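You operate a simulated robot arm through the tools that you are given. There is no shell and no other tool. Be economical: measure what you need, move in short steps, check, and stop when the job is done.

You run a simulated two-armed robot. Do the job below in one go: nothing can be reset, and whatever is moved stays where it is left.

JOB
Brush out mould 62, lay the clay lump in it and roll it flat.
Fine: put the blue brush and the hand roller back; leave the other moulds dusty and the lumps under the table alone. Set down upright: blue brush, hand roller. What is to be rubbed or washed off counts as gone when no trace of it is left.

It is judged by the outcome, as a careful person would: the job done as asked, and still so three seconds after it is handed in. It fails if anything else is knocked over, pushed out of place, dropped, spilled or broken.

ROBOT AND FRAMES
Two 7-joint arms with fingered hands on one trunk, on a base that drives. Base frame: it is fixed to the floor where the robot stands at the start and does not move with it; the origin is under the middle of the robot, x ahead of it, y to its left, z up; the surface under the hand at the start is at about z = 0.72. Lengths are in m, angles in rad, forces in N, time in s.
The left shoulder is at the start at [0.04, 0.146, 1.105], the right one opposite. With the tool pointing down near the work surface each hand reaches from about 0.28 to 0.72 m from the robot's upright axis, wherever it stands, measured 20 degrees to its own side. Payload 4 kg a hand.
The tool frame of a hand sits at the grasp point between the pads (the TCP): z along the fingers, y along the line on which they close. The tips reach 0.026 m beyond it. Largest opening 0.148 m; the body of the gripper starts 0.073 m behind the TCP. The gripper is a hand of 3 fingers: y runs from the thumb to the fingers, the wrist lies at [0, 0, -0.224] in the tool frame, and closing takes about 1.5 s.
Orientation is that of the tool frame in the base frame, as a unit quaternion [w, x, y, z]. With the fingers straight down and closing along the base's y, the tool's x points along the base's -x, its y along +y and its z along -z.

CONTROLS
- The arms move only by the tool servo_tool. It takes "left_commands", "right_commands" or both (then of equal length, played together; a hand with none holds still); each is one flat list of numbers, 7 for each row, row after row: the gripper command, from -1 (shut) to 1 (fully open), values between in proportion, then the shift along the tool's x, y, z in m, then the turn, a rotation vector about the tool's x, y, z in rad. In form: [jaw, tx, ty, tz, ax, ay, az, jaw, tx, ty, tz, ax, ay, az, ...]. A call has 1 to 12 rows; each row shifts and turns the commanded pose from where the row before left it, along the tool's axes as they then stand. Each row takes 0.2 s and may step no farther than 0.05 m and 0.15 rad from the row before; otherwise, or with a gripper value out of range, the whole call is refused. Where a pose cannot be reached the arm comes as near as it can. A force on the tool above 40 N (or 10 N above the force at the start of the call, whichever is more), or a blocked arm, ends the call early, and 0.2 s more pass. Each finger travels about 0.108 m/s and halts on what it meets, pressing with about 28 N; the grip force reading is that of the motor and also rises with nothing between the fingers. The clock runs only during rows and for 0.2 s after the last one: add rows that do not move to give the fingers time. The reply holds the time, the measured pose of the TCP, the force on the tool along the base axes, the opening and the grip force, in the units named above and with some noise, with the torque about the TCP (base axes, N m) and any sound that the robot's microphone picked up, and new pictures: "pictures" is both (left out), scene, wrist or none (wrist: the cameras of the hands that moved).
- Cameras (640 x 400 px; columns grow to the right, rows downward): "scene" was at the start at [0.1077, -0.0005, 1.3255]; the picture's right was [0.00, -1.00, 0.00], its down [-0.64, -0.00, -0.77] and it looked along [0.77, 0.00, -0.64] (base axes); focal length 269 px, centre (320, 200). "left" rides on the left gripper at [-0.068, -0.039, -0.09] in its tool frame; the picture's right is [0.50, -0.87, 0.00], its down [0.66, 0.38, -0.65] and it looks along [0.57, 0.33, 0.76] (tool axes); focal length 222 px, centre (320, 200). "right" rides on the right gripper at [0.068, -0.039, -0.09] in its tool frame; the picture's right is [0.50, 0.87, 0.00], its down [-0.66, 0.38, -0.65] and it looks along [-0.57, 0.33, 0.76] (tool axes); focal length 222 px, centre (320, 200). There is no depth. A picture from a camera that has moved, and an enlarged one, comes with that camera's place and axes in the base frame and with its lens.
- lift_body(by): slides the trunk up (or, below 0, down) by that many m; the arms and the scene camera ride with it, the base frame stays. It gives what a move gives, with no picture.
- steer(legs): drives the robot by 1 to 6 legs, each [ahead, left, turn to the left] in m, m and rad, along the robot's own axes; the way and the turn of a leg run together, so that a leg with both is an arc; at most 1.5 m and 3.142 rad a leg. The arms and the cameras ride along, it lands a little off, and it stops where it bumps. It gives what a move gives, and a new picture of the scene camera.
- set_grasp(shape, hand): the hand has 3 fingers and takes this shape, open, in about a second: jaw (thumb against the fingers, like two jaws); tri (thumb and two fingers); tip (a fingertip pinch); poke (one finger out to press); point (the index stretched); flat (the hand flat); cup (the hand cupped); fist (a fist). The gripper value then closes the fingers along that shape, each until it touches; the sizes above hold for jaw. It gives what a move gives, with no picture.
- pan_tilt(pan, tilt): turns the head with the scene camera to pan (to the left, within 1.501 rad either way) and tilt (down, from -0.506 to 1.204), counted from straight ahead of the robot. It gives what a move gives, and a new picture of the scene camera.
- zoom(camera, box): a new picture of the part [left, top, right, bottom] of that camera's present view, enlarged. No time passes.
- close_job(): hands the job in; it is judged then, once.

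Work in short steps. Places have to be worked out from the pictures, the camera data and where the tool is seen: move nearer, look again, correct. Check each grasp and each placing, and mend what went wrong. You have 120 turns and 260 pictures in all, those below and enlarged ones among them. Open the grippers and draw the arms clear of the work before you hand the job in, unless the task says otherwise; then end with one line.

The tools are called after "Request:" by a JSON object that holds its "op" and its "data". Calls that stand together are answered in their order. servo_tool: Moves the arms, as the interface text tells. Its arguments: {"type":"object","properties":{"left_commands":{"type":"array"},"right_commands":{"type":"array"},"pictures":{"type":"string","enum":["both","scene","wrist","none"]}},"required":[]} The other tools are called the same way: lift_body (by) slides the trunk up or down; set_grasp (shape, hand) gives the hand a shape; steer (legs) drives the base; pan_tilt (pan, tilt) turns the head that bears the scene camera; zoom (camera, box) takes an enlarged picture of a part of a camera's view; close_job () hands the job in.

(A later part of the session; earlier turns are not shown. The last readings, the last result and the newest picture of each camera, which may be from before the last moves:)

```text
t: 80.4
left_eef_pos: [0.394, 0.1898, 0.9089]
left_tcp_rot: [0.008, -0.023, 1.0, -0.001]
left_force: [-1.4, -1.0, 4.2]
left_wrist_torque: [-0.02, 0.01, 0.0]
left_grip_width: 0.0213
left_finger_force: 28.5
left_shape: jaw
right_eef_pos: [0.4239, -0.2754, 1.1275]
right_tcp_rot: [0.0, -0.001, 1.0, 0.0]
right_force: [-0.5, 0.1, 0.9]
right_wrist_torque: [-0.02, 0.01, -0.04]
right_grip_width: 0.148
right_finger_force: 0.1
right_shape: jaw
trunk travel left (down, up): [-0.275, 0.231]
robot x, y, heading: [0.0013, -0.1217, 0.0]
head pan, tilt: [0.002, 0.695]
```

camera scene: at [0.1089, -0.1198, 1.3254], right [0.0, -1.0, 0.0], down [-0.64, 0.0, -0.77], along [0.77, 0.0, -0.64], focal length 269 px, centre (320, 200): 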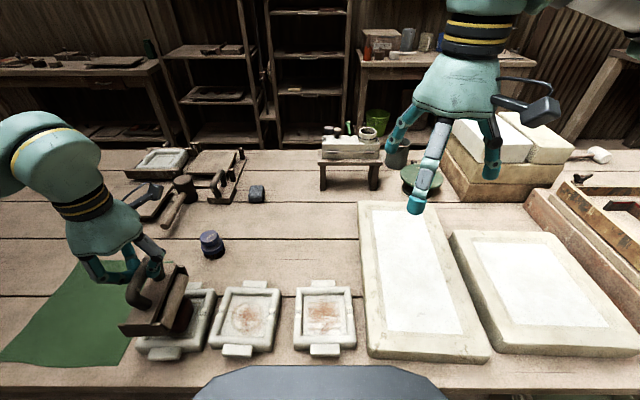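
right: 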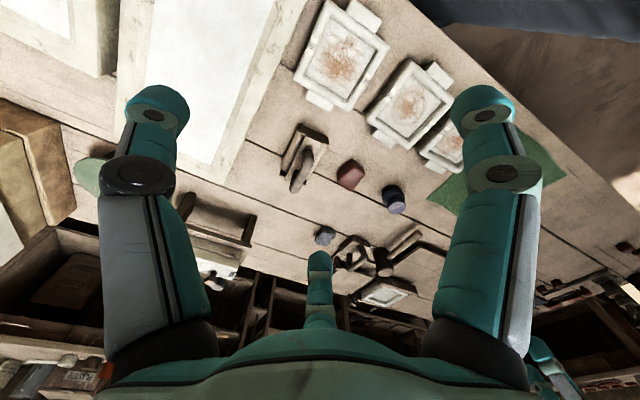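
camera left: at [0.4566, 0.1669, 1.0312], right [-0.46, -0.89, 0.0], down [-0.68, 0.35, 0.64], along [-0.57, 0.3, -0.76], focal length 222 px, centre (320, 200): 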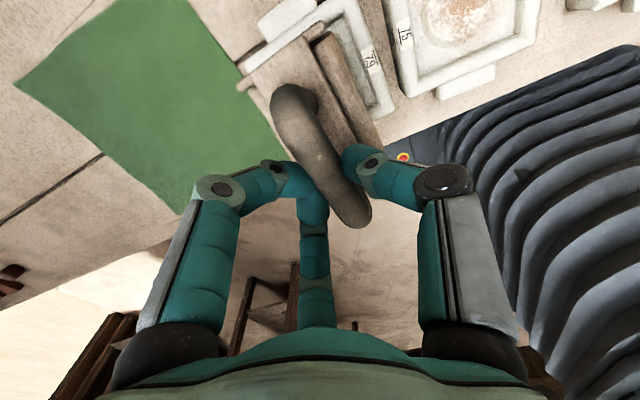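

Contact at TCP 0.909 (net about 8 N). I'll press 2 mm more and roll ±20 mm.

Request:
{"op": "servo_tool", "data": {"left_commands": [-1, 0, 0, 0.002, 0, 0, 0, -1, 0, 0.01, 0, 0, 0, 0, -1, 0, 0.01, 0, 0, 0, 0, -1, 0, -0.01, 0, 0, 0, 0, -1, 0, -0.01, 0, 0, 0, 0, -1, 0, -0.01, 0, 0, 0, 0, -1, 0, -0.01, 0, 0, 0, 0, -1, 0, 0.01, 0, 0, 0, 0, -1, 0, 0.01, 0, 0, 0, 0], "pictures": "wrist"}}

Request:
{"op": "zoom", "data": {"camera": "scene", "box": [110, 240, 270, 360]}}

```text
t: 82.4
left_eef_pos: [0.3946, 0.1893, 0.9064]
left_tcp_rot: [0.008, -0.024, 1.0, -0.001]
left_force: [-3.1, -2.3, 17.6]
left_wrist_torque: [-0.33, 0.03, -0.03]
left_grip_width: 0.0219
left_finger_force: 28.1
left_shape: jaw
right_eef_pos: [0.4206, -0.2757, 1.1268]
right_tcp_rot: [0.001, -0.001, 1.0, 0.0]
right_force: [-0.2, -1.4, -0.4]
right_wrist_torque: [-0.04, 0.03, -0.02]
right_grip_width: 0.1479
right_finger_force: 0.1
right_shape: jaw
trunk travel left (down, up): [-0.275, 0.231]
robot x, y, heading: [0.0009, -0.1181, -0.0]
head pan, tilt: [0.002, 0.695]
camera left: at [0.462, 0.1537, 0.9978], right [-0.46, -0.89, 0.0], down [-0.68, 0.35, 0.64], along [-0.57, 0.3, -0.77], focal length 222 px, centre (320, 200)
```

left: 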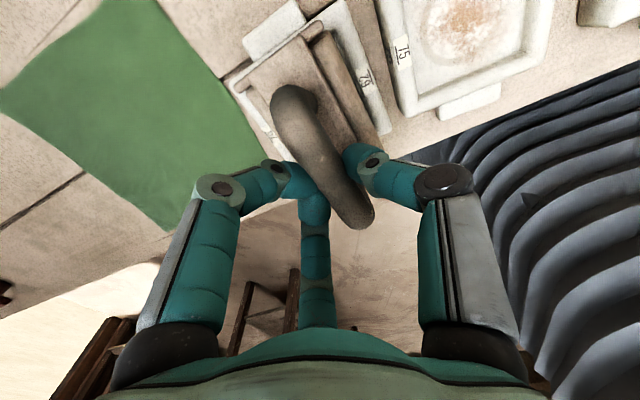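

```text
3.33 times, centred on (190, 300) of scene
camera zoom: at [0.1057, -0.1202, 1.3258], right [0.0, -1.0, 0.0], down [-0.64, 0.0, -0.77], along [0.77, 0.0, -0.64], focal length 898 px, centre (753, -133)
```

zoom: 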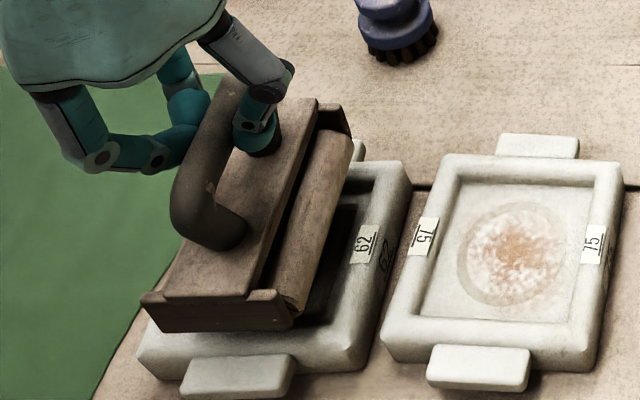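

The grip is firm and the roller level at about 18 N. I'll press 2 mm more and roll wider.

Request:
{"op": "servo_tool", "data": {"left_commands": [-1, 0, 0, 0.002, 0, 0, 0, -1, 0, 0.015, 0, 0, 0, 0, -1, 0, 0.015, 0, 0, 0, 0, -1, 0, -0.015, 0, 0, 0, 0, -1, 0, -0.015, 0, 0, 0, 0, -1, 0, -0.015, 0, 0, 0, 0, -1, 0, -0.015, 0, 0, 0, 0, -1, 0, 0.015, 0, 0, 0, 0, -1, 0, 0.015, 0, 0, 0, 0], "pictures": "none"}}

Request:
{"op": "zoom", "data": {"camera": "scene", "box": [110, 240, 270, 360]}}

```text
t: 84.4
left_eef_pos: [0.3941, 0.1903, 0.9044]
left_tcp_rot: [0.007, -0.024, 1.0, -0.002]
left_force: [-1.2, -1.3, 11.0]
left_wrist_torque: [-0.17, -0.03, -0.01]
left_grip_width: 0.0217
left_finger_force: 27.7
left_shape: jaw
right_eef_pos: [0.4221, -0.2748, 1.1277]
right_tcp_rot: [-0.001, -0.001, 1.0, 0.001]
right_force: [0.2, -0.2, -0.1]
right_wrist_torque: [0.0, -0.02, 0.01]
right_grip_width: 0.1479
right_finger_force: 0.0
right_shape: jaw
trunk travel left (down, up): [-0.275, 0.231]
robot x, y, heading: [0.0054, -0.1205, 0.002]
head pan, tilt: [0.002, 0.695]
```

```text
3.33 times, centred on (190, 300) of scene
camera zoom: at [0.1061, -0.1197, 1.3257], right [0.0, -1.0, 0.0], down [-0.64, 0.0, -0.77], along [0.77, 0.0, -0.64], focal length 898 px, centre (753, -133)
```

zoom: 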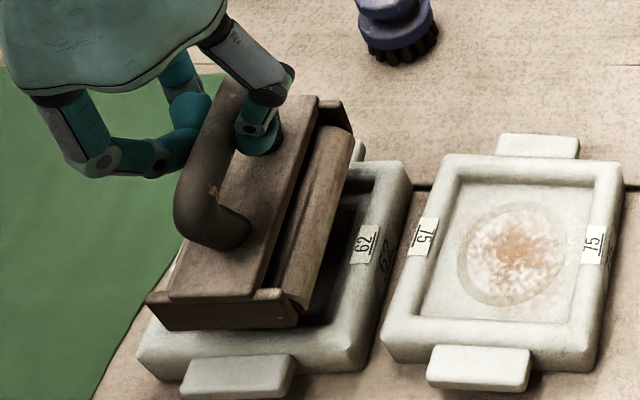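

Force fell despite pressing deeper and the barrel turned. It may be yielding, so I'll press again and keep rolling.

Request:
{"op": "servo_tool", "data": {"left_commands": [-1, 0, 0, 0.003, 0, 0, 0, -1, 0, 0.02, 0, 0, 0, 0, -1, 0, -0.02, 0, 0, 0, 0, -1, 0, -0.02, 0, 0, 0, 0, -1, 0, 0.02, 0.002, 0, 0, 0, -1, 0, 0.02, 0, 0, 0, 0, -1, 0, -0.02, 0, 0, 0, 0, -1, 0, -0.02, 0, 0, 0, 0, -1, 0, 0.02, 0.001, 0, 0, 0, -1, 0, 0, 0, 0, 0, 0], "pictures": "none"}}

Request:
{"op": "zoom", "data": {"camera": "scene", "box": [110, 240, 270, 360]}}

```text
t: 86.6
left_eef_pos: [0.3949, 0.1878, 0.8969]
left_tcp_rot: [0.007, -0.023, 1.0, -0.001]
left_force: [1.9, -0.3, 7.5]
left_wrist_torque: [-0.08, -0.03, 0.01]
left_grip_width: 0.0214
left_finger_force: 28.2
left_shape: jaw
right_eef_pos: [0.424, -0.2765, 1.1273]
right_tcp_rot: [0.0, -0.001, 1.0, 0.001]
right_force: [-0.2, 0.2, -0.5]
right_wrist_torque: [0.01, -0.01, -0.01]
right_grip_width: 0.1481
right_finger_force: 0.1
right_shape: jaw
trunk travel left (down, up): [-0.275, 0.231]
robot x, y, heading: [-0.0035, -0.117, 0.003]
head pan, tilt: [0.002, 0.695]
```

```text
3.33 times, centred on (190, 300) of scene
camera zoom: at [0.1079, -0.1202, 1.3255], right [0.0, -1.0, 0.0], down [-0.64, 0.0, -0.77], along [0.77, 0.0, -0.64], focal length 898 px, centre (753, -133)
```

zoom: 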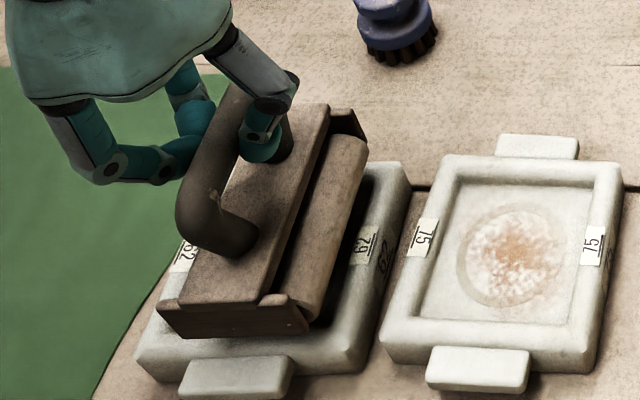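

It's clearly sinking: the roller sits lower and level. I'll continue the same way.

Request:
{"op": "servo_tool", "data": {"left_commands": [-1, 0, 0, 0.003, 0, 0, 0, -1, 0, 0.02, 0, 0, 0, 0, -1, 0, -0.02, 0, 0, 0, 0, -1, 0, -0.02, 0, 0, 0, 0, -1, 0, 0.02, 0.003, 0, 0, 0, -1, 0, 0.02, 0, 0, 0, 0, -1, 0, -0.02, 0, 0, 0, 0, -1, 0, -0.02, 0, 0, 0, 0, -1, 0, 0.02, 0.002, 0, 0, 0, -1, 0, 0, 0, 0, 0, 0], "pictures": "none"}}

Request:
{"op": "zoom", "data": {"camera": "scene", "box": [110, 240, 270, 360]}}

```text
t: 88.8
left_eef_pos: [0.3947, 0.1876, 0.8879]
left_tcp_rot: [0.006, -0.023, 1.0, -0.002]
left_force: [-0.6, -0.2, -2.9]
left_wrist_torque: [0.05, 0.01, -0.01]
left_grip_width: 0.0176
left_finger_force: 27.9
left_shape: jaw
right_eef_pos: [0.4238, -0.2748, 1.1259]
right_tcp_rot: [0.0, -0.001, 1.0, 0.0]
right_force: [0.7, 0.9, 0.1]
right_wrist_torque: [0.04, 0.01, -0.02]
right_grip_width: 0.1479
right_finger_force: 0.2
right_shape: jaw
trunk travel left (down, up): [-0.275, 0.231]
robot x, y, heading: [-0.0002, -0.1206, -0.003]
head pan, tilt: [0.002, 0.695]
```

```text
3.33 times, centred on (190, 300) of scene
camera zoom: at [0.1085, -0.1195, 1.3254], right [0.0, -1.0, 0.0], down [-0.64, 0.0, -0.77], along [0.77, 0.0, -0.64], focal length 898 px, centre (753, -133)
```

zoom: 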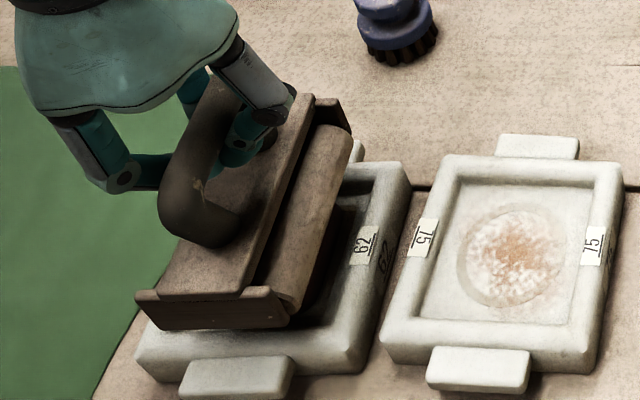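

The grip slipped past the bar (width 0.0176) and the roller is tilted again. I'll lift and look at the clay.

Request:
{"op": "servo_tool", "data": {"left_commands": [-1, 0, 0, -0.035, 0, 0, 0, -1, 0, 0, -0.035, 0, 0, 0, -1, -0.045, 0, 0, 0, 0, 0, -1, -0.045, 0, 0, 0, 0, 0, -1, -0.045, 0, 0, 0, 0, 0, -1, 0, 0, 0, 0, 0, 0], "pictures": "wrist"}}

Request:
{"op": "zoom", "data": {"camera": "scene", "box": [135, 280, 215, 360]}}

Request:
{"op": "zoom", "data": {"camera": "scene", "box": [130, 170, 230, 275]}}

```text
t: 90.2
left_eef_pos: [0.5294, 0.1989, 0.9588]
left_tcp_rot: [0.007, -0.023, 1.0, -0.001]
left_force: [0.0, -0.5, -3.0]
left_wrist_torque: [-0.02, 0.01, -0.02]
left_grip_width: 0.0175
left_finger_force: 28.2
left_shape: jaw
right_eef_pos: [0.4228, -0.2747, 1.1274]
right_tcp_rot: [0.0, -0.001, 1.0, 0.0]
right_force: [-0.4, 0.1, -0.1]
right_wrist_torque: [0.0, -0.02, -0.03]
right_grip_width: 0.1479
right_finger_force: 0.1
right_shape: jaw
trunk travel left (down, up): [-0.275, 0.231]
robot x, y, heading: [0.0011, -0.1203, 0.001]
head pan, tilt: [0.002, 0.695]
camera left: at [0.5964, 0.1638, 1.0498], right [-0.46, -0.89, 0.0], down [-0.68, 0.35, 0.64], along [-0.57, 0.3, -0.77], focal length 222 px, centre (320, 200)
```

left: 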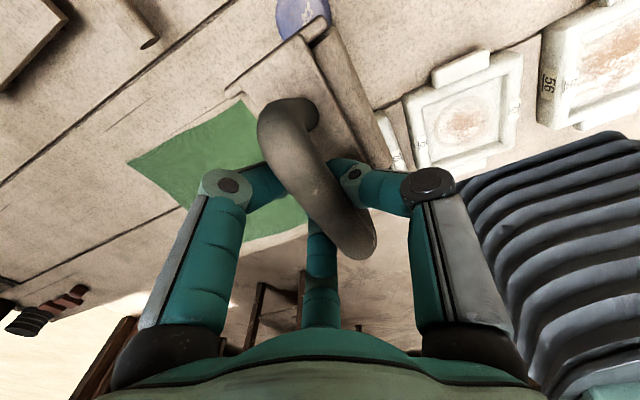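

```text
5.00 times, centred on (175, 320) of scene
camera zoom: at [0.1075, -0.1182, 1.3255], right [0.0, -1.0, 0.0], down [-0.64, 0.0, -0.77], along [0.77, 0.0, -0.64], focal length 1347 px, centre (1045, -400)
```

zoom: 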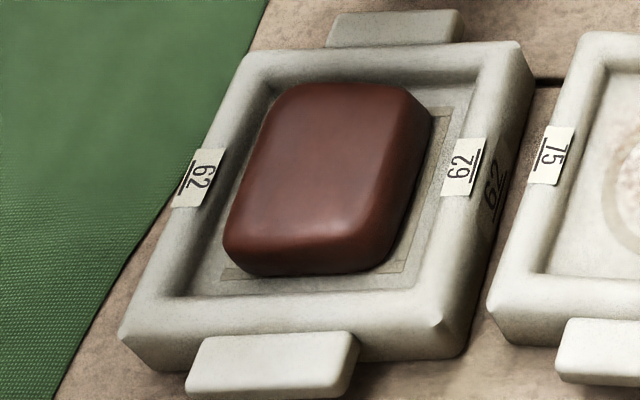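

```text
3.81 times, centred on (180, 222) of scene
camera zoom: at [0.1075, -0.1182, 1.3255], right [0.0, -1.0, 0.0], down [-0.64, 0.0, -0.77], along [0.77, 0.0, -0.64], focal length 1026 px, centre (853, 114)
```

zoom: 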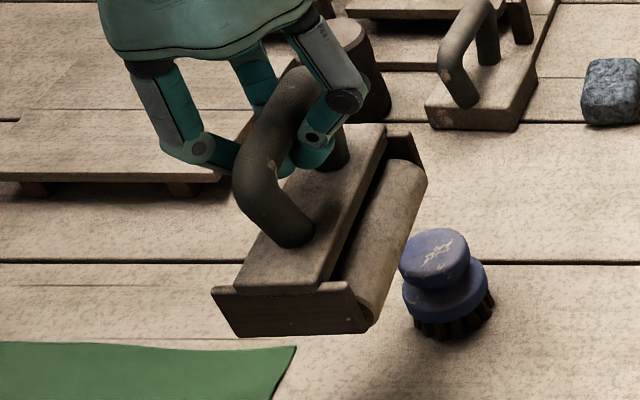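

The clay really has flattened and spread, so the pinch-and-roll works. It's now wide enough to rest the roller on, so I'll bring it back, set it on the clay and re-pinch there.

Request:
{"op": "servo_tool", "data": {"left_commands": [-1, 0.045, -0.001, 0, 0, 0, 0, -1, 0.045, -0.001, 0, 0, 0, 0, -1, 0.045, -0.001, 0, 0, 0, 0, -1, 0, 0, 0.035, 0, 0, 0, -1, 0, 0, 0.028, 0, 0, 0, -1, 0, 0, 0.004, 0, 0, 0, -1, 0, 0, 0.003, 0, 0, 0, -1, 0, 0, 0, 0, 0, 0], "pictures": "none"}}

Request:
{"op": "zoom", "data": {"camera": "scene", "box": [110, 240, 270, 360]}}

```text
t: 92.0
left_eef_pos: [0.3929, 0.1874, 0.8877]
left_tcp_rot: [0.007, -0.023, 1.0, -0.001]
left_force: [-0.2, 0.8, -3.7]
left_wrist_torque: [-0.01, 0.02, -0.02]
left_grip_width: 0.0175
left_finger_force: 27.9
left_shape: jaw
right_eef_pos: [0.4233, -0.2749, 1.1276]
right_tcp_rot: [0.0, -0.001, 1.0, 0.0]
right_force: [-0.5, -0.2, 0.1]
right_wrist_torque: [-0.03, 0.0, -0.01]
right_grip_width: 0.1478
right_finger_force: 0.0
right_shape: jaw
trunk travel left (down, up): [-0.275, 0.231]
robot x, y, heading: [-0.0042, -0.1191, 0.001]
head pan, tilt: [0.002, 0.695]
```

```text
3.33 times, centred on (190, 300) of scene
camera zoom: at [0.1078, -0.1188, 1.3255], right [0.0, -1.0, 0.0], down [-0.64, 0.0, -0.77], along [0.77, 0.0, -0.64], focal length 898 px, centre (753, -133)
```

zoom: 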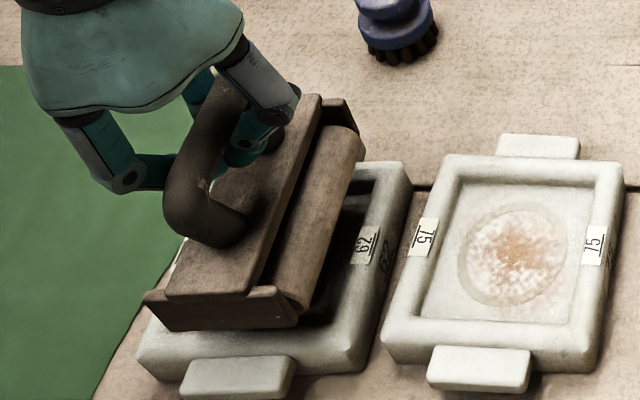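

Not yet touching. I'll lower in 4 mm steps.

Request:
{"op": "servo_tool", "data": {"left_commands": [-1, 0, 0, 0.004, 0, 0, 0, -1, 0, 0, 0.004, 0, 0, 0, -1, 0, 0, 0.004, 0, 0, 0, -1, 0, 0, 0, 0, 0, 0], "pictures": "none"}}

Request:
{"op": "zoom", "data": {"camera": "scene", "box": [110, 240, 270, 360]}}

```text
t: 93.0
left_eef_pos: [0.3951, 0.1867, 0.8767]
left_tcp_rot: [0.005, -0.023, 1.0, -0.002]
left_force: [-0.2, -0.1, -0.2]
left_wrist_torque: [0.0, 0.0, 0.01]
left_grip_width: 0.0174
left_finger_force: 28.5
left_shape: jaw
right_eef_pos: [0.4231, -0.2755, 1.1266]
right_tcp_rot: [-0.001, -0.001, 1.0, 0.0]
right_force: [0.5, 0.1, -0.1]
right_wrist_torque: [-0.04, 0.0, 0.0]
right_grip_width: 0.1479
right_finger_force: 0.0
right_shape: jaw
trunk travel left (down, up): [-0.275, 0.231]
robot x, y, heading: [0.0022, -0.1193, -0.0]
head pan, tilt: [0.002, 0.695]
```

```text
3.33 times, centred on (190, 300) of scene
camera zoom: at [0.1077, -0.119, 1.3255], right [0.0, -1.0, 0.0], down [-0.64, 0.0, -0.77], along [0.77, 0.0, -0.64], focal length 898 px, centre (753, -133)
```

zoom: 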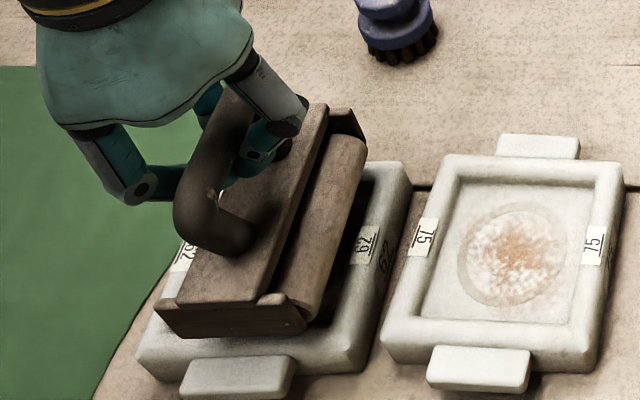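

Resting level on the clay. I'll open slightly, rise 20 mm and pinch again.

Request:
{"op": "servo_tool", "data": {"left_commands": [-0.6, 0, 0, 0, 0, 0, 0, -0.3, 0, 0, 0, 0, 0, 0, -0.3, 0, 0, -0.01, 0, 0, 0, -0.3, 0, 0, -0.01, 0, 0, 0, -0.3, 0, 0, 0, 0, 0, 0, -0.6, 0, 0, 0, 0, 0, 0, -1, 0, 0, 0, 0, 0, 0, -1, 0, 0, 0, 0, 0, 0, -1, 0, 0, 0, 0, 0, 0], "pictures": "wrist"}}

Request:
{"op": "zoom", "data": {"camera": "scene", "box": [110, 240, 270, 360]}}

```text
t: 95.0
left_eef_pos: [0.3941, 0.1864, 0.8961]
left_tcp_rot: [0.006, -0.023, 1.0, -0.001]
left_force: [0.2, -0.5, -3.9]
left_wrist_torque: [-0.02, -0.02, -0.02]
left_grip_width: 0.018
left_finger_force: 28.6
left_shape: jaw
right_eef_pos: [0.423, -0.2739, 1.1263]
right_tcp_rot: [0.0, -0.001, 1.0, 0.0]
right_force: [-0.6, 0.9, -0.3]
right_wrist_torque: [-0.02, -0.02, -0.03]
right_grip_width: 0.148
right_finger_force: 0.2
right_shape: jaw
trunk travel left (down, up): [-0.275, 0.231]
robot x, y, heading: [-0.0018, -0.1181, 0.002]
head pan, tilt: [0.002, 0.695]
camera left: at [0.4625, 0.152, 0.987], right [-0.46, -0.89, 0.0], down [-0.68, 0.35, 0.64], along [-0.57, 0.3, -0.76], focal length 222 px, centre (320, 200)
```

left: 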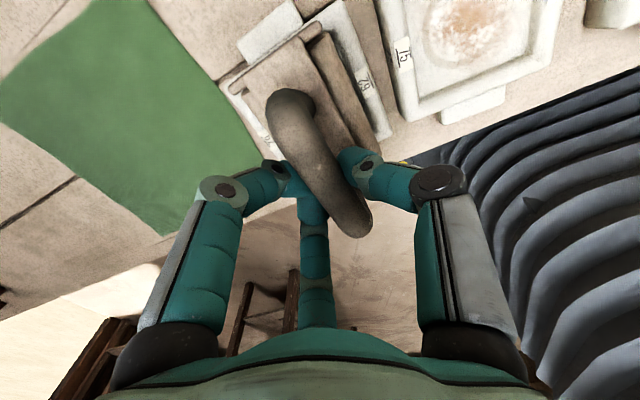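

```text
3.33 times, centred on (190, 300) of scene
camera zoom: at [0.108, -0.1187, 1.3255], right [0.0, -1.0, 0.0], down [-0.64, 0.0, -0.77], along [0.77, 0.0, -0.64], focal length 898 px, centre (753, -133)
```

zoom: 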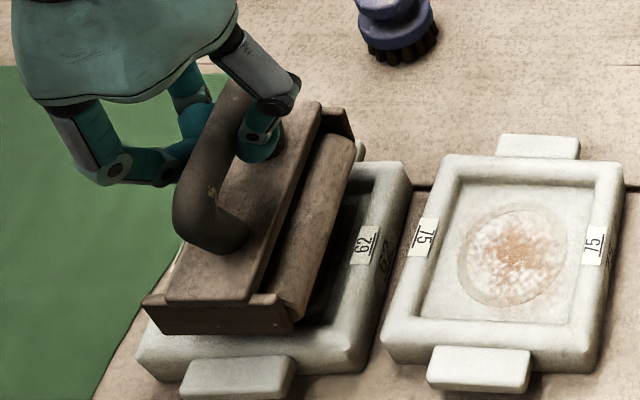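

It wedged up slightly (width 0.018), so the pinch must be about 5 mm higher. I'll set it back down, open, rise a bit more and close.

Request:
{"op": "servo_tool", "data": {"left_commands": [-1, 0, 0, 0.005, 0, 0, 0, -0.6, 0, 0, 0, 0, 0, 0, -0.3, 0, 0, 0, 0, 0, 0, -0.3, 0, 0, -0.01, 0, 0, 0, -0.3, 0, 0, 0, 0, 0, 0, -0.6, 0, 0, 0, 0, 0, 0, -1, 0, 0, 0, 0, 0, 0, -1, 0, 0, 0, 0, 0, 0, -1, 0, 0, 0, 0, 0, 0], "pictures": "none"}}

```text
t: 97.0
left_eef_pos: [0.3942, 0.1871, 0.9022]
left_tcp_rot: [0.006, -0.024, 1.0, -0.002]
left_force: [-0.3, -0.2, -0.1]
left_wrist_torque: [-0.05, 0.02, -0.01]
left_grip_width: 0.0215
left_finger_force: 28.0
left_shape: jaw
right_eef_pos: [0.4233, -0.2753, 1.1265]
right_tcp_rot: [0.0, -0.002, 1.0, -0.001]
right_force: [-0.1, 0.3, -0.1]
right_wrist_torque: [0.04, 0.0, 0.01]
right_grip_width: 0.148
right_finger_force: 0.1
right_shape: jaw
trunk travel left (down, up): [-0.275, 0.231]
robot x, y, heading: [-0.0012, -0.1168, 0.004]
head pan, tilt: [0.002, 0.695]
```

Proper pinch (0.0215). I'll press 3 mm and roll several strokes, watching the force.

Request:
{"op": "servo_tool", "data": {"left_commands": [-1, 0, 0, 0.003, 0, 0, 0, -1, 0, 0.02, 0, 0, 0, 0, -1, 0, -0.02, 0, 0, 0, 0, -1, 0, -0.02, 0, 0, 0, 0, -1, 0, 0.02, 0, 0, 0, 0, -1, 0, 0.02, 0, 0, 0, 0, -1, 0, -0.02, 0, 0, 0, 0, -1, 0, -0.02, 0, 0, 0, 0, -1, 0, 0.02, 0, 0, 0, 0, -1, 0, 0, 0, 0, 0, 0], "pictures": "none"}}

```text
t: 99.2
left_eef_pos: [0.3958, 0.1854, 0.9007]
left_tcp_rot: [0.006, -0.023, 1.0, -0.002]
left_force: [-1.7, -1.6, 7.6]
left_wrist_torque: [-0.22, 0.01, -0.01]
left_grip_width: 0.0208
left_finger_force: 28.1
left_shape: jaw
right_eef_pos: [0.4227, -0.2763, 1.1277]
right_tcp_rot: [0.0, -0.001, 1.0, 0.001]
right_force: [0.9, -0.5, 0.1]
right_wrist_torque: [0.01, 0.02, -0.01]
right_grip_width: 0.148
right_finger_force: 0.0
right_shape: jaw
trunk travel left (down, up): [-0.275, 0.231]
robot x, y, heading: [-0.0021, -0.1166, -0.002]
head pan, tilt: [0.002, 0.695]
```

Holding 7.6 N. I'll run more strokes with a slight extra press.

Request:
{"op": "servo_tool", "data": {"left_commands": [-1, 0, 0.002, 0.0015, 0, 0, 0, -1, 0, 0.02, 0, 0, 0, 0, -1, 0, -0.02, 0, 0, 0, 0, -1, 0, -0.02, 0, 0, 0, 0, -1, 0, 0.02, 0, 0, 0, 0, -1, 0, 0.02, 0, 0, 0, 0, -1, 0, -0.02, 0, 0, 0, 0, -1, 0, -0.02, 0, 0, 0, 0, -1, 0, 0.02, 0, 0, 0, 0, -1, 0, 0.02, 0, 0, 0, 0, -1, 0, -0.02, 0, 0, 0, 0, -1, 0, 0, 0, 0, 0, 0], "pictures": "none"}}

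Request:
{"op": "zoom", "data": {"camera": "scene", "box": [110, 240, 270, 360]}}

```text
t: 101.8
left_eef_pos: [0.3952, 0.1885, 0.8968]
left_tcp_rot: [0.006, -0.024, 1.0, -0.003]
left_force: [0.0, 0.0, -0.3]
left_wrist_torque: [0.02, 0.0, -0.02]
left_grip_width: 0.0209
left_finger_force: 28.3
left_shape: jaw
right_eef_pos: [0.4224, -0.274, 1.1265]
right_tcp_rot: [-0.001, -0.001, 1.0, 0.0]
right_force: [-0.4, -0.1, 0.1]
right_wrist_torque: [-0.05, 0.02, 0.02]
right_grip_width: 0.1477
right_finger_force: 0.0
right_shape: jaw
trunk travel left (down, up): [-0.275, 0.231]
robot x, y, heading: [-0.0019, -0.1202, -0.002]
head pan, tilt: [0.002, 0.695]
```

```text
3.33 times, centred on (190, 300) of scene
camera zoom: at [0.1075, -0.1181, 1.3255], right [0.0, -1.0, 0.0], down [-0.64, 0.0, -0.77], along [0.77, 0.0, -0.64], focal length 898 px, centre (753, -133)
```

zoom: 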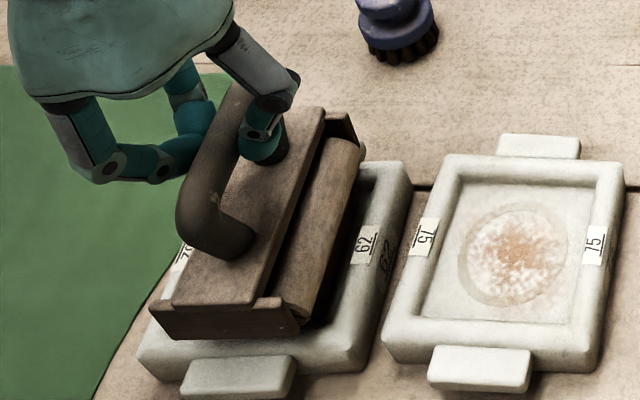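

It's sinking with the pinch intact (TCP 0.8968). I'll continue.

Request:
{"op": "servo_tool", "data": {"left_commands": [-1, 0, 0, 0.003, 0, 0, 0, -1, 0, 0.02, 0, 0, 0, 0, -1, 0, -0.02, 0, 0, 0, 0, -1, 0, -0.02, 0, 0, 0, 0, -1, 0, 0.02, 0, 0, 0, 0, -1, 0, 0.02, 0, 0, 0, 0, -1, 0, -0.02, 0, 0, 0, 0, -1, 0, -0.02, 0, 0, 0, 0, -1, 0, 0.02, 0, 0, 0, 0, -1, 0, 0.02, 0, 0, 0, 0, -1, 0, -0.02, 0, 0, 0, 0, -1, 0, 0, 0, 0, 0, 0], "pictures": "none"}}

```text
t: 104.4
left_eef_pos: [0.3949, 0.1877, 0.8951]
left_tcp_rot: [0.007, -0.024, 1.0, -0.002]
left_force: [1.3, 0.1, 6.4]
left_wrist_torque: [-0.2, -0.01, 0.03]
left_grip_width: 0.0207
left_finger_force: 28.4
left_shape: jaw
right_eef_pos: [0.4241, -0.2746, 1.1265]
right_tcp_rot: [0.0, -0.001, 1.0, 0.0]
right_force: [0.3, 0.7, -0.6]
right_wrist_torque: [-0.04, 0.0, 0.02]
right_grip_width: 0.1478
right_finger_force: 0.0
right_shape: jaw
trunk travel left (down, up): [-0.275, 0.231]
robot x, y, heading: [0.001, -0.1228, 0.005]
head pan, tilt: [0.002, 0.695]
```

Request:
{"op": "servo_tool", "data": {"left_commands": [-1, 0, 0, 0.002, 0, 0, 0, -1, 0, 0.02, 0, 0, 0, 0, -1, 0, -0.02, 0, 0, 0, 0, -1, 0, -0.02, 0, 0, 0, 0, -1, 0, 0.02, 0, 0, 0, 0, -1, 0, 0.02, 0, 0, 0, 0, -1, 0, -0.02, 0, 0, 0, 0, -1, 0, -0.02, 0, 0, 0, 0, -1, 0, 0.02, 0, 0, 0, 0, -1, 0, 0.02, 0, 0, 0, 0, -1, 0, -0.02, 0, 0, 0, 0, -1, 0, 0, 0, 0, 0, 0], "pictures": "wrist"}}

Request:
{"op": "zoom", "data": {"camera": "scene", "box": [110, 240, 270, 360]}}

```text
t: 107.0
left_eef_pos: [0.3944, 0.1903, 0.89]
left_tcp_rot: [0.005, -0.024, 1.0, -0.001]
left_force: [0.8, 1.1, 0.6]
left_wrist_torque: [0.0, -0.02, 0.0]
left_grip_width: 0.0208
left_finger_force: 28.1
left_shape: jaw
right_eef_pos: [0.4229, -0.2736, 1.1273]
right_tcp_rot: [0.001, 0.0, 1.0, 0.001]
right_force: [0.1, 0.4, -0.5]
right_wrist_torque: [-0.04, -0.03, 0.0]
right_grip_width: 0.1476
right_finger_force: 0.1
right_shape: jaw
trunk travel left (down, up): [-0.275, 0.231]
robot x, y, heading: [-0.0022, -0.1191, -0.004]
head pan, tilt: [0.002, 0.695]
camera left: at [0.4635, 0.155, 0.9811], right [-0.46, -0.89, 0.0], down [-0.68, 0.35, 0.64], along [-0.57, 0.3, -0.76], focal length 222 px, centre (320, 200)
```

left: 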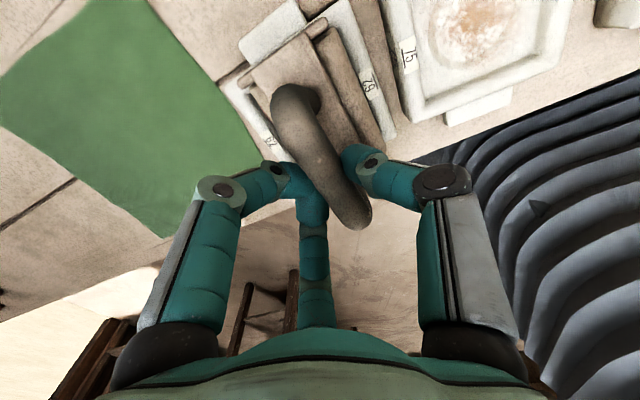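

```text
3.33 times, centred on (190, 300) of scene
camera zoom: at [0.1078, -0.118, 1.3255], right [0.0, -1.0, 0.0], down [-0.64, 0.0, -0.77], along [0.77, 0.0, -0.64], focal length 898 px, centre (753, -133)
```

zoom: 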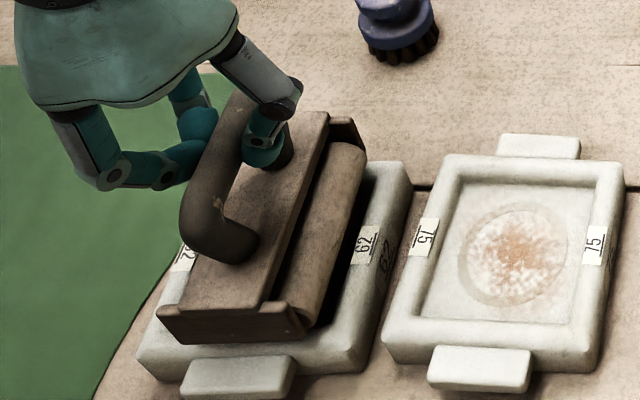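

Down to 0.890, still level. I'll continue rolling.

Request:
{"op": "servo_tool", "data": {"left_commands": [-1, 0, -0.002, 0.003, 0, 0, 0, -1, 0, 0.02, 0, 0, 0, 0, -1, 0, -0.02, 0, 0, 0, 0, -1, 0, -0.02, 0, 0, 0, 0, -1, 0, 0.02, 0, 0, 0, 0, -1, 0, 0.02, 0, 0, 0, 0, -1, 0, -0.02, 0, 0, 0, 0, -1, 0, -0.02, 0, 0, 0, 0, -1, 0, 0.02, 0, 0, 0, 0, -1, 0, 0.02, 0, 0, 0, 0, -1, 0, -0.02, 0, 0, 0, 0, -1, 0, 0, 0, 0, 0, 0], "pictures": "none"}}

Request:
{"op": "servo_tool", "data": {"left_commands": [-1, 0, 0, 0.001, 0, 0, 0, -1, 0, 0.02, 0, 0, 0, 0, -1, 0, -0.02, 0, 0, 0, 0, -1, 0, -0.02, 0, 0, 0, 0, -1, 0, 0.02, 0, 0, 0, 0, -1, 0, 0.02, 0, 0, 0, 0, -1, 0, -0.02, 0, 0, 0, 0, -1, 0, -0.02, 0, 0, 0, 0, -1, 0, 0.02, 0, 0, 0, 0, -1, 0, 0.02, 0, 0, 0, 0, -1, 0, -0.02, 0, 0, 0, 0, -1, 0, 0, 0, 0, 0, 0], "pictures": "none"}}

Request:
{"op": "zoom", "data": {"camera": "scene", "box": [110, 240, 270, 360]}}

```text
t: 109.6
left_eef_pos: [0.3951, 0.1881, 0.8884]
left_tcp_rot: [0.008, -0.024, 1.0, -0.002]
left_force: [0.3, 0.0, 3.9]
left_wrist_torque: [-0.13, -0.03, 0.02]
left_grip_width: 0.0212
left_finger_force: 27.8
left_shape: jaw
right_eef_pos: [0.4235, -0.2749, 1.1264]
right_tcp_rot: [0.0, -0.001, 1.0, 0.0]
right_force: [-0.5, -0.3, -0.3]
right_wrist_torque: [0.0, 0.03, 0.01]
right_grip_width: 0.1481
right_finger_force: 0.0
right_shape: jaw
trunk travel left (down, up): [-0.275, 0.231]
robot x, y, heading: [-0.0013, -0.118, 0.003]
head pan, tilt: [0.002, 0.695]
```

```text
t: 112.2
left_eef_pos: [0.3946, 0.1863, 0.8884]
left_tcp_rot: [0.007, -0.024, 1.0, -0.002]
left_force: [2.3, -0.4, 5.3]
left_wrist_torque: [-0.14, -0.02, 0.04]
left_grip_width: 0.0212
left_finger_force: 28.1
left_shape: jaw
right_eef_pos: [0.4231, -0.2732, 1.1272]
right_tcp_rot: [0.0, -0.001, 1.0, 0.001]
right_force: [-0.4, 1.1, 0.2]
right_wrist_torque: [-0.01, -0.01, 0.02]
right_grip_width: 0.1479
right_finger_force: 0.1
right_shape: jaw
trunk travel left (down, up): [-0.275, 0.231]
robot x, y, heading: [0.0021, -0.1198, 0.006]
head pan, tilt: [0.002, 0.695]
```

```text
3.33 times, centred on (190, 300) of scene
camera zoom: at [0.1072, -0.1186, 1.3256], right [0.0, -1.0, 0.0], down [-0.64, 0.0, -0.77], along [0.77, 0.0, -0.64], focal length 898 px, centre (753, -133)
```

zoom: 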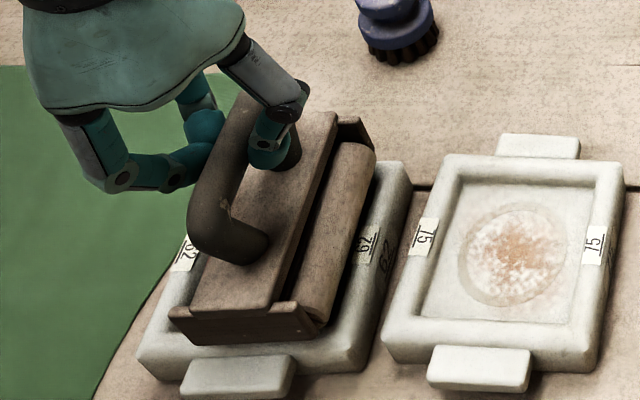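

It has levelled off at 0.888, maybe on the rim. I'll lift clear and inspect the clay.

Request:
{"op": "servo_tool", "data": {"left_commands": [-1, 0, 0, -0.035, 0, 0, 0, -1, 0, 0, -0.035, 0, 0, 0, -1, -0.045, 0, 0, 0, 0, 0, -1, -0.045, 0, 0, 0, 0, 0, -1, -0.045, 0, 0, 0, 0, 0, -1, 0, 0, 0, 0, 0, 0], "pictures": "none"}}

Request:
{"op": "zoom", "data": {"camera": "scene", "box": [135, 280, 215, 360]}}

Request:
{"op": "zoom", "data": {"camera": "scene", "box": [110, 180, 270, 360]}}

```text
t: 113.6
left_eef_pos: [0.5308, 0.1937, 0.96]
left_tcp_rot: [0.006, -0.023, 1.0, -0.003]
left_force: [0.3, -0.4, -3.5]
left_wrist_torque: [0.01, -0.02, 0.02]
left_grip_width: 0.021
left_finger_force: 28.2
left_shape: jaw
right_eef_pos: [0.4234, -0.2736, 1.1265]
right_tcp_rot: [0.0, -0.002, 1.0, 0.0]
right_force: [0.2, 0.3, -0.4]
right_wrist_torque: [-0.02, -0.01, 0.0]
right_grip_width: 0.148
right_finger_force: 0.1
right_shape: jaw
trunk travel left (down, up): [-0.275, 0.231]
robot x, y, heading: [0.0024, -0.1173, 0.003]
head pan, tilt: [0.002, 0.695]
```

```text
5.00 times, centred on (175, 320) of scene
camera zoom: at [0.1076, -0.1182, 1.3255], right [0.0, -1.0, 0.0], down [-0.64, 0.0, -0.77], along [0.77, 0.0, -0.64], focal length 1347 px, centre (1045, -400)
```

zoom: 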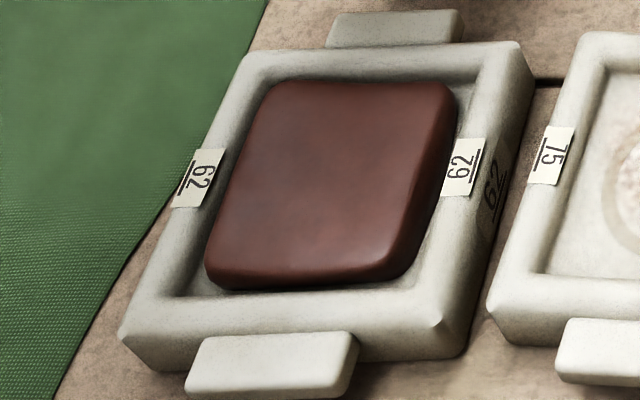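

```text
2.22 times, centred on (190, 270) of scene
camera zoom: at [0.1076, -0.1182, 1.3255], right [0.0, -1.0, 0.0], down [-0.64, 0.0, -0.77], along [0.77, 0.0, -0.64], focal length 599 px, centre (609, 44)
```

zoom: 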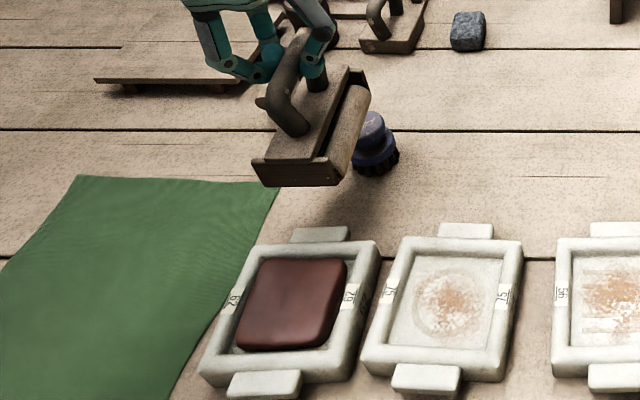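

The clay is much flatter and nearly fills the mould. I'll return for another set of passes to finish it.

Request:
{"op": "servo_tool", "data": {"left_commands": [-1, 0.045, 0.001, 0, 0, 0, 0, -1, 0.045, 0.001, 0, 0, 0, 0, -1, 0.045, 0, 0, 0, 0, 0, -1, 0, 0, 0.035, 0, 0, 0, -1, 0, 0, 0.03, 0, 0, 0, -1, 0, 0, 0.006, 0, 0, 0, -1, 0, 0, 0.003, 0, 0, 0, -1, 0, 0, 0, 0, 0, 0], "pictures": "none"}}

```text
t: 115.4
left_eef_pos: [0.3963, 0.1868, 0.8859]
left_tcp_rot: [0.01, -0.024, 1.0, -0.001]
left_force: [4.5, -0.3, 26.3]
left_wrist_torque: [-0.23, -0.06, 0.08]
left_grip_width: 0.0215
left_finger_force: 27.8
left_shape: jaw
right_eef_pos: [0.4218, -0.2753, 1.127]
right_tcp_rot: [0.0, -0.001, 1.0, 0.001]
right_force: [0.8, 0.2, 0.2]
right_wrist_torque: [0.02, -0.03, 0.0]
right_grip_width: 0.1478
right_finger_force: 0.0
right_shape: jaw
trunk travel left (down, up): [-0.275, 0.231]
robot x, y, heading: [-0.0018, -0.1181, 0.003]
head pan, tilt: [0.002, 0.695]
```

26 N now. I'll ease 1 mm and roll.

Request:
{"op": "servo_tool", "data": {"left_commands": [-1, 0, 0.003, -0.001, 0, 0, 0, -1, 0, 0.02, 0, 0, 0, 0, -1, 0, -0.02, 0, 0, 0, 0, -1, 0, -0.02, 0, 0, 0, 0, -1, 0, 0.02, 0, 0, 0, 0, -1, 0, 0.02, 0, 0, 0, 0, -1, 0, -0.02, 0, 0, 0, 0, -1, 0, -0.02, 0, 0, 0, 0, -1, 0, 0.02, 0, 0, 0, 0, -1, 0, 0.02, 0, 0, 0, 0, -1, 0, -0.02, 0, 0, 0, 0, -1, 0, 0, 0, 0, 0, 0], "pictures": "none"}}

Request:
{"op": "zoom", "data": {"camera": "scene", "box": [110, 240, 270, 360]}}

```text
t: 118.0
left_eef_pos: [0.3956, 0.1923, 0.8847]
left_tcp_rot: [0.006, -0.023, 1.0, -0.002]
left_force: [0.8, 0.6, -3.2]
left_wrist_torque: [0.02, 0.01, 0.01]
left_grip_width: 0.0209
left_finger_force: 28.0
left_shape: jaw
right_eef_pos: [0.4241, -0.2731, 1.1262]
right_tcp_rot: [0.0, 0.0, 1.0, 0.0]
right_force: [-0.2, -0.2, 0.6]
right_wrist_torque: [-0.02, 0.0, 0.02]
right_grip_width: 0.1476
right_finger_force: 0.1
right_shape: jaw
trunk travel left (down, up): [-0.275, 0.231]
robot x, y, heading: [-0.0009, -0.1197, 0.001]
head pan, tilt: [0.002, 0.695]
```

```text
3.33 times, centred on (190, 300) of scene
camera zoom: at [0.1076, -0.1181, 1.3255], right [0.0, -1.0, 0.0], down [-0.64, 0.0, -0.77], along [0.77, 0.0, -0.64], focal length 898 px, centre (753, -133)
```

zoom: 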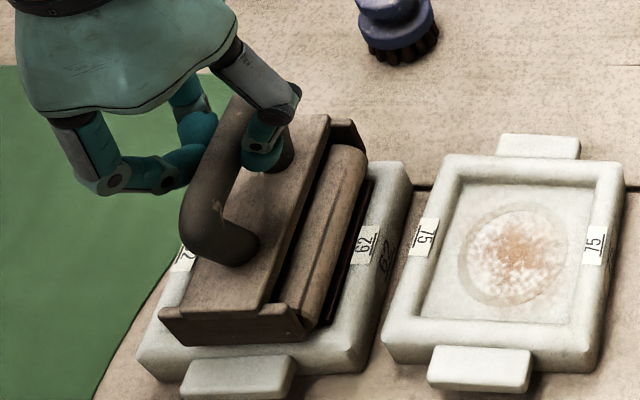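

It sank again. Another set, 3 mm deeper.

Request:
{"op": "servo_tool", "data": {"left_commands": [-1, 0, -0.003, 0.003, 0, 0, 0, -1, 0, 0.02, 0, 0, 0, 0, -1, 0, -0.02, 0, 0, 0, 0, -1, 0, -0.02, 0, 0, 0, 0, -1, 0, 0.02, 0, 0, 0, 0, -1, 0, 0.02, 0, 0, 0, 0, -1, 0, -0.02, 0, 0, 0, 0, -1, 0, -0.02, 0, 0, 0, 0, -1, 0, 0.02, 0, 0, 0, 0, -1, 0, 0, 0, 0, 0, 0], "pictures": "none"}}

```text
t: 120.2
left_eef_pos: [0.3949, 0.1865, 0.8832]
left_tcp_rot: [0.006, -0.023, 1.0, -0.002]
left_force: [2.9, -0.3, 6.3]
left_wrist_torque: [-0.07, -0.03, 0.08]
left_grip_width: 0.0211
left_finger_force: 28.3
left_shape: jaw
right_eef_pos: [0.4241, -0.2744, 1.1272]
right_tcp_rot: [0.0, 0.0, 1.0, 0.002]
right_force: [0.0, -0.7, 0.1]
right_wrist_torque: [0.01, 0.02, 0.0]
right_grip_width: 0.1479
right_finger_force: 0.1
right_shape: jaw
trunk travel left (down, up): [-0.275, 0.231]
robot x, y, heading: [-0.0001, -0.1182, -0.001]
head pan, tilt: [0.002, 0.695]
```

Request:
{"op": "servo_tool", "data": {"left_commands": [-1, 0, 0.003, 0.002, 0, 0, 0, -1, 0, 0.02, 0, 0, 0, 0, -1, 0, -0.02, 0, 0, 0, 0, -1, 0, -0.02, 0, 0, 0, 0, -1, 0, 0.02, 0, 0, 0, 0, -1, 0, 0.02, 0, 0, 0, 0, -1, 0, -0.02, 0, 0, 0, 0, -1, 0, -0.02, 0, 0, 0, 0, -1, 0, 0.02, 0, 0, 0, 0, -1, 0, 0, 0, 0, 0, 0], "pictures": "none"}}

Request:
{"op": "zoom", "data": {"camera": "scene", "box": [110, 240, 270, 360]}}

```text
t: 122.4
left_eef_pos: [0.3958, 0.189, 0.8816]
left_tcp_rot: [0.007, -0.024, 1.0, -0.002]
left_force: [5.1, 0.0, 20.1]
left_wrist_torque: [-0.11, -0.13, 0.07]
left_grip_width: 0.0219
left_finger_force: 27.2
left_shape: jaw
right_eef_pos: [0.4236, -0.2762, 1.1268]
right_tcp_rot: [0.0, -0.001, 1.0, 0.001]
right_force: [0.3, 0.7, 0.2]
right_wrist_torque: [0.02, 0.03, -0.02]
right_grip_width: 0.148
right_finger_force: 0.0
right_shape: jaw
trunk travel left (down, up): [-0.275, 0.231]
robot x, y, heading: [-0.0009, -0.1175, 0.001]
head pan, tilt: [0.002, 0.695]
```

```text
3.33 times, centred on (190, 300) of scene
camera zoom: at [0.1074, -0.1208, 1.3256], right [0.0, -1.0, 0.0], down [-0.64, 0.0, -0.77], along [0.77, 0.0, -0.64], focal length 898 px, centre (753, -133)
```

zoom: 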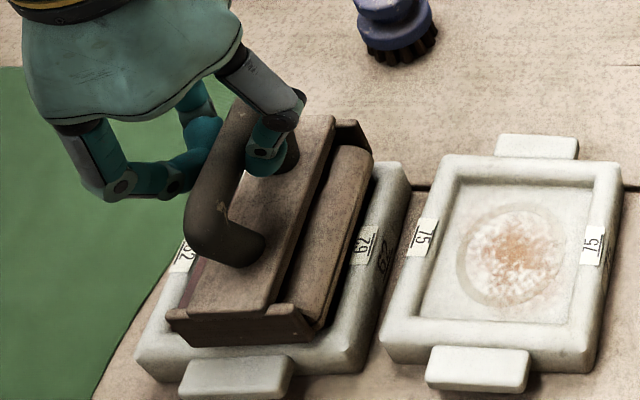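

Force now stays at 20 N after rolling, so the roller is probably bearing on the rim. I'll lift and inspect.

Request:
{"op": "servo_tool", "data": {"left_commands": [-1, 0, 0, -0.035, 0, 0, 0, -1, 0, 0, -0.04, 0, 0, 0, -1, -0.045, 0, 0, 0, 0, 0, -1, -0.045, 0, 0, 0, 0, 0, -1, -0.045, 0, 0, 0, 0, 0, -1, 0, 0, 0, 0, 0, 0], "pictures": "none"}}

Request:
{"op": "zoom", "data": {"camera": "scene", "box": [135, 280, 215, 360]}}

Request:
{"op": "zoom", "data": {"camera": "scene", "box": [110, 180, 270, 300]}}

```text
t: 123.8
left_eef_pos: [0.5283, 0.1974, 0.9562]
left_tcp_rot: [0.006, -0.024, 1.0, -0.001]
left_force: [0.6, -0.4, -3.3]
left_wrist_torque: [0.03, 0.01, -0.01]
left_grip_width: 0.021
left_finger_force: 27.6
left_shape: jaw
right_eef_pos: [0.4232, -0.2744, 1.1274]
right_tcp_rot: [0.0, 0.0, 1.0, 0.0]
right_force: [-0.1, -0.2, 0.7]
right_wrist_torque: [-0.03, 0.01, 0.0]
right_grip_width: 0.1478
right_finger_force: 0.1
right_shape: jaw
trunk travel left (down, up): [-0.275, 0.231]
robot x, y, heading: [-0.0017, -0.1159, 0.002]
head pan, tilt: [0.002, 0.695]
```

```text
5.00 times, centred on (175, 320) of scene
camera zoom: at [0.1076, -0.1181, 1.3255], right [0.0, -1.0, 0.0], down [-0.64, 0.0, -0.77], along [0.77, 0.0, -0.64], focal length 1347 px, centre (1045, -400)
```

zoom: 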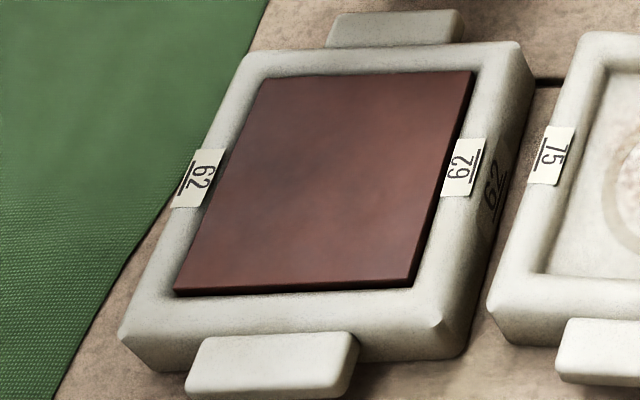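

```text
3.33 times, centred on (190, 240) of scene
camera zoom: at [0.1076, -0.1181, 1.3255], right [0.0, -1.0, 0.0], down [-0.64, 0.0, -0.77], along [0.77, 0.0, -0.64], focal length 898 px, centre (753, 67)
```

zoom: 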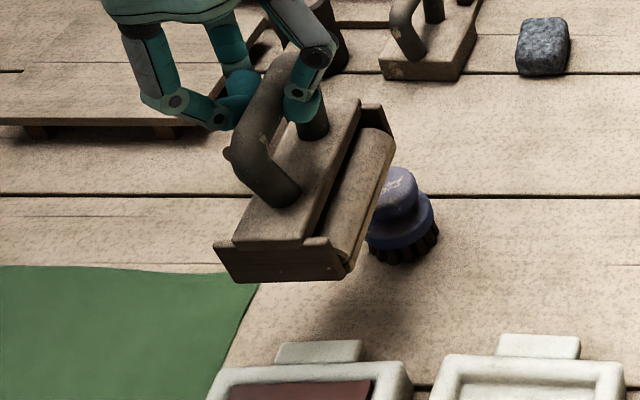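

The clay is now a flat slab filling mould 62 edge to edge. I'll carry the roller back home and stop just above the table to compare with its original position.

Request:
{"op": "servo_tool", "data": {"left_commands": [-1, -0.0084, -0.0373, 0, 0, 0, 0, -1, -0.0084, -0.0373, 0, 0, 0, 0, -1, -0.0084, -0.0373, 0, 0, 0, 0, -1, -0.0084, -0.0373, 0, 0, 0, 0, -1, -0.0084, -0.0373, 0, 0, 0, 0, -1, -0.0084, -0.0373, 0, 0, 0, 0, -1, -0.0084, -0.0373, 0, 0, 0, 0, -1, -0.0084, -0.0373, 0, 0, 0, 0, -1, 0, 0, 0.045, 0, 0, 0, -1, 0, 0, 0.045, 0, 0, 0, -1, 0, 0, 0, 0, 0, 0], "pictures": "wrist"}}

Request:
{"op": "zoom", "data": {"camera": "scene", "box": [260, 180, 380, 275]}}

```text
t: 126.2
left_eef_pos: [0.6108, -0.0988, 0.8681]
left_tcp_rot: [0.006, -0.024, 1.0, -0.001]
left_force: [0.2, 0.3, -3.7]
left_wrist_torque: [0.03, 0.02, 0.04]
left_grip_width: 0.0213
left_finger_force: 27.9
left_shape: jaw
right_eef_pos: [0.4229, -0.276, 1.1265]
right_tcp_rot: [0.0, -0.001, 1.0, 0.0]
right_force: [0.5, 0.2, 0.3]
right_wrist_torque: [0.0, -0.02, 0.03]
right_grip_width: 0.1479
right_finger_force: 0.2
right_shape: jaw
trunk travel left (down, up): [-0.275, 0.231]
robot x, y, heading: [0.0014, -0.117, 0.001]
head pan, tilt: [0.002, 0.695]
camera left: at [0.6781, -0.134, 0.9584], right [-0.46, -0.89, 0.0], down [-0.68, 0.35, 0.64], along [-0.57, 0.3, -0.77], focal length 222 px, centre (320, 200)
```

left: 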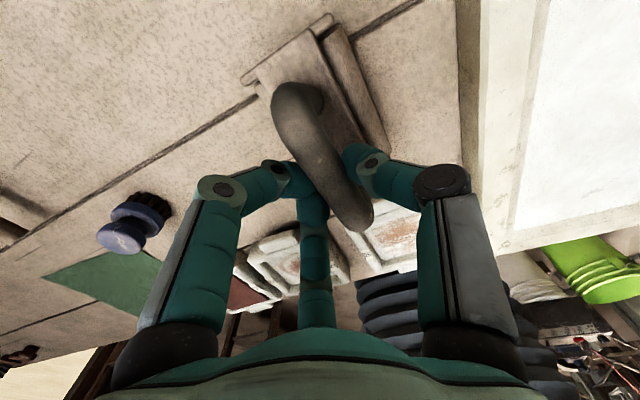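

```text
4.21 times, centred on (320, 228) of scene
camera zoom: at [0.1076, -0.1195, 1.3255], right [0.0, -1.0, 0.0], down [-0.64, 0.0, -0.77], along [0.77, 0.0, -0.64], focal length 1134 px, centre (320, 84)
```

zoom: 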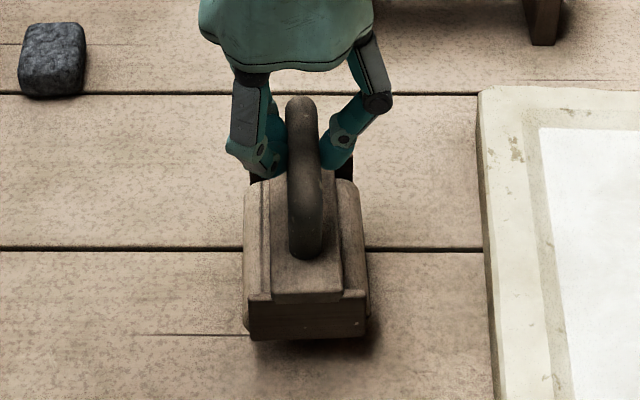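

It matches the original except it needs about +10 mm in y. I'll shift and lower to contact.

Request:
{"op": "servo_tool", "data": {"left_commands": [-1, 0, 0.0105, 0.008, 0, 0, 0, -1, 0, 0, 0.007, 0, 0, 0, -1, 0, 0, 0.003, 0, 0, 0, -1, 0, 0, 0, 0, 0, 0], "pictures": "none"}}

Request:
{"op": "zoom", "data": {"camera": "scene", "box": [260, 180, 380, 275]}}

```text
t: 127.2
left_eef_pos: [0.6111, -0.0856, 0.851]
left_tcp_rot: [0.006, -0.023, 1.0, -0.001]
left_force: [0.4, 0.0, -4.2]
left_wrist_torque: [0.04, 0.0, 0.02]
left_grip_width: 0.0209
left_finger_force: 28.0
left_shape: jaw
right_eef_pos: [0.4244, -0.2755, 1.1268]
right_tcp_rot: [-0.001, -0.001, 1.0, -0.001]
right_force: [0.3, -0.3, 0.2]
right_wrist_torque: [-0.03, -0.02, 0.0]
right_grip_width: 0.148
right_finger_force: 0.1
right_shape: jaw
trunk travel left (down, up): [-0.275, 0.231]
robot x, y, heading: [0.0, -0.1203, 0.006]
head pan, tilt: [0.002, 0.695]
```

```text
4.21 times, centred on (320, 228) of scene
camera zoom: at [0.1082, -0.119, 1.3255], right [0.0, -1.0, 0.0], down [-0.64, 0.0, -0.77], along [0.77, 0.0, -0.64], focal length 1134 px, centre (320, 84)
```

zoom: 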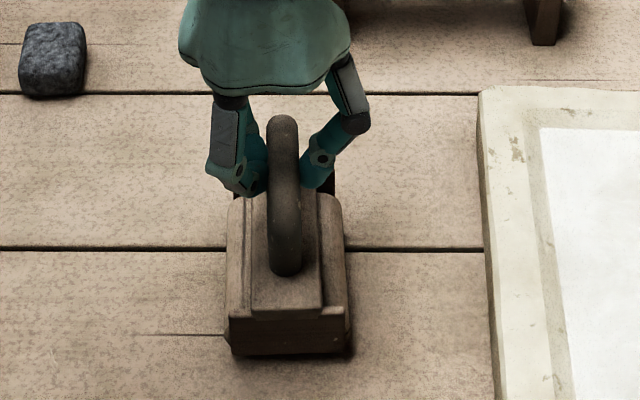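

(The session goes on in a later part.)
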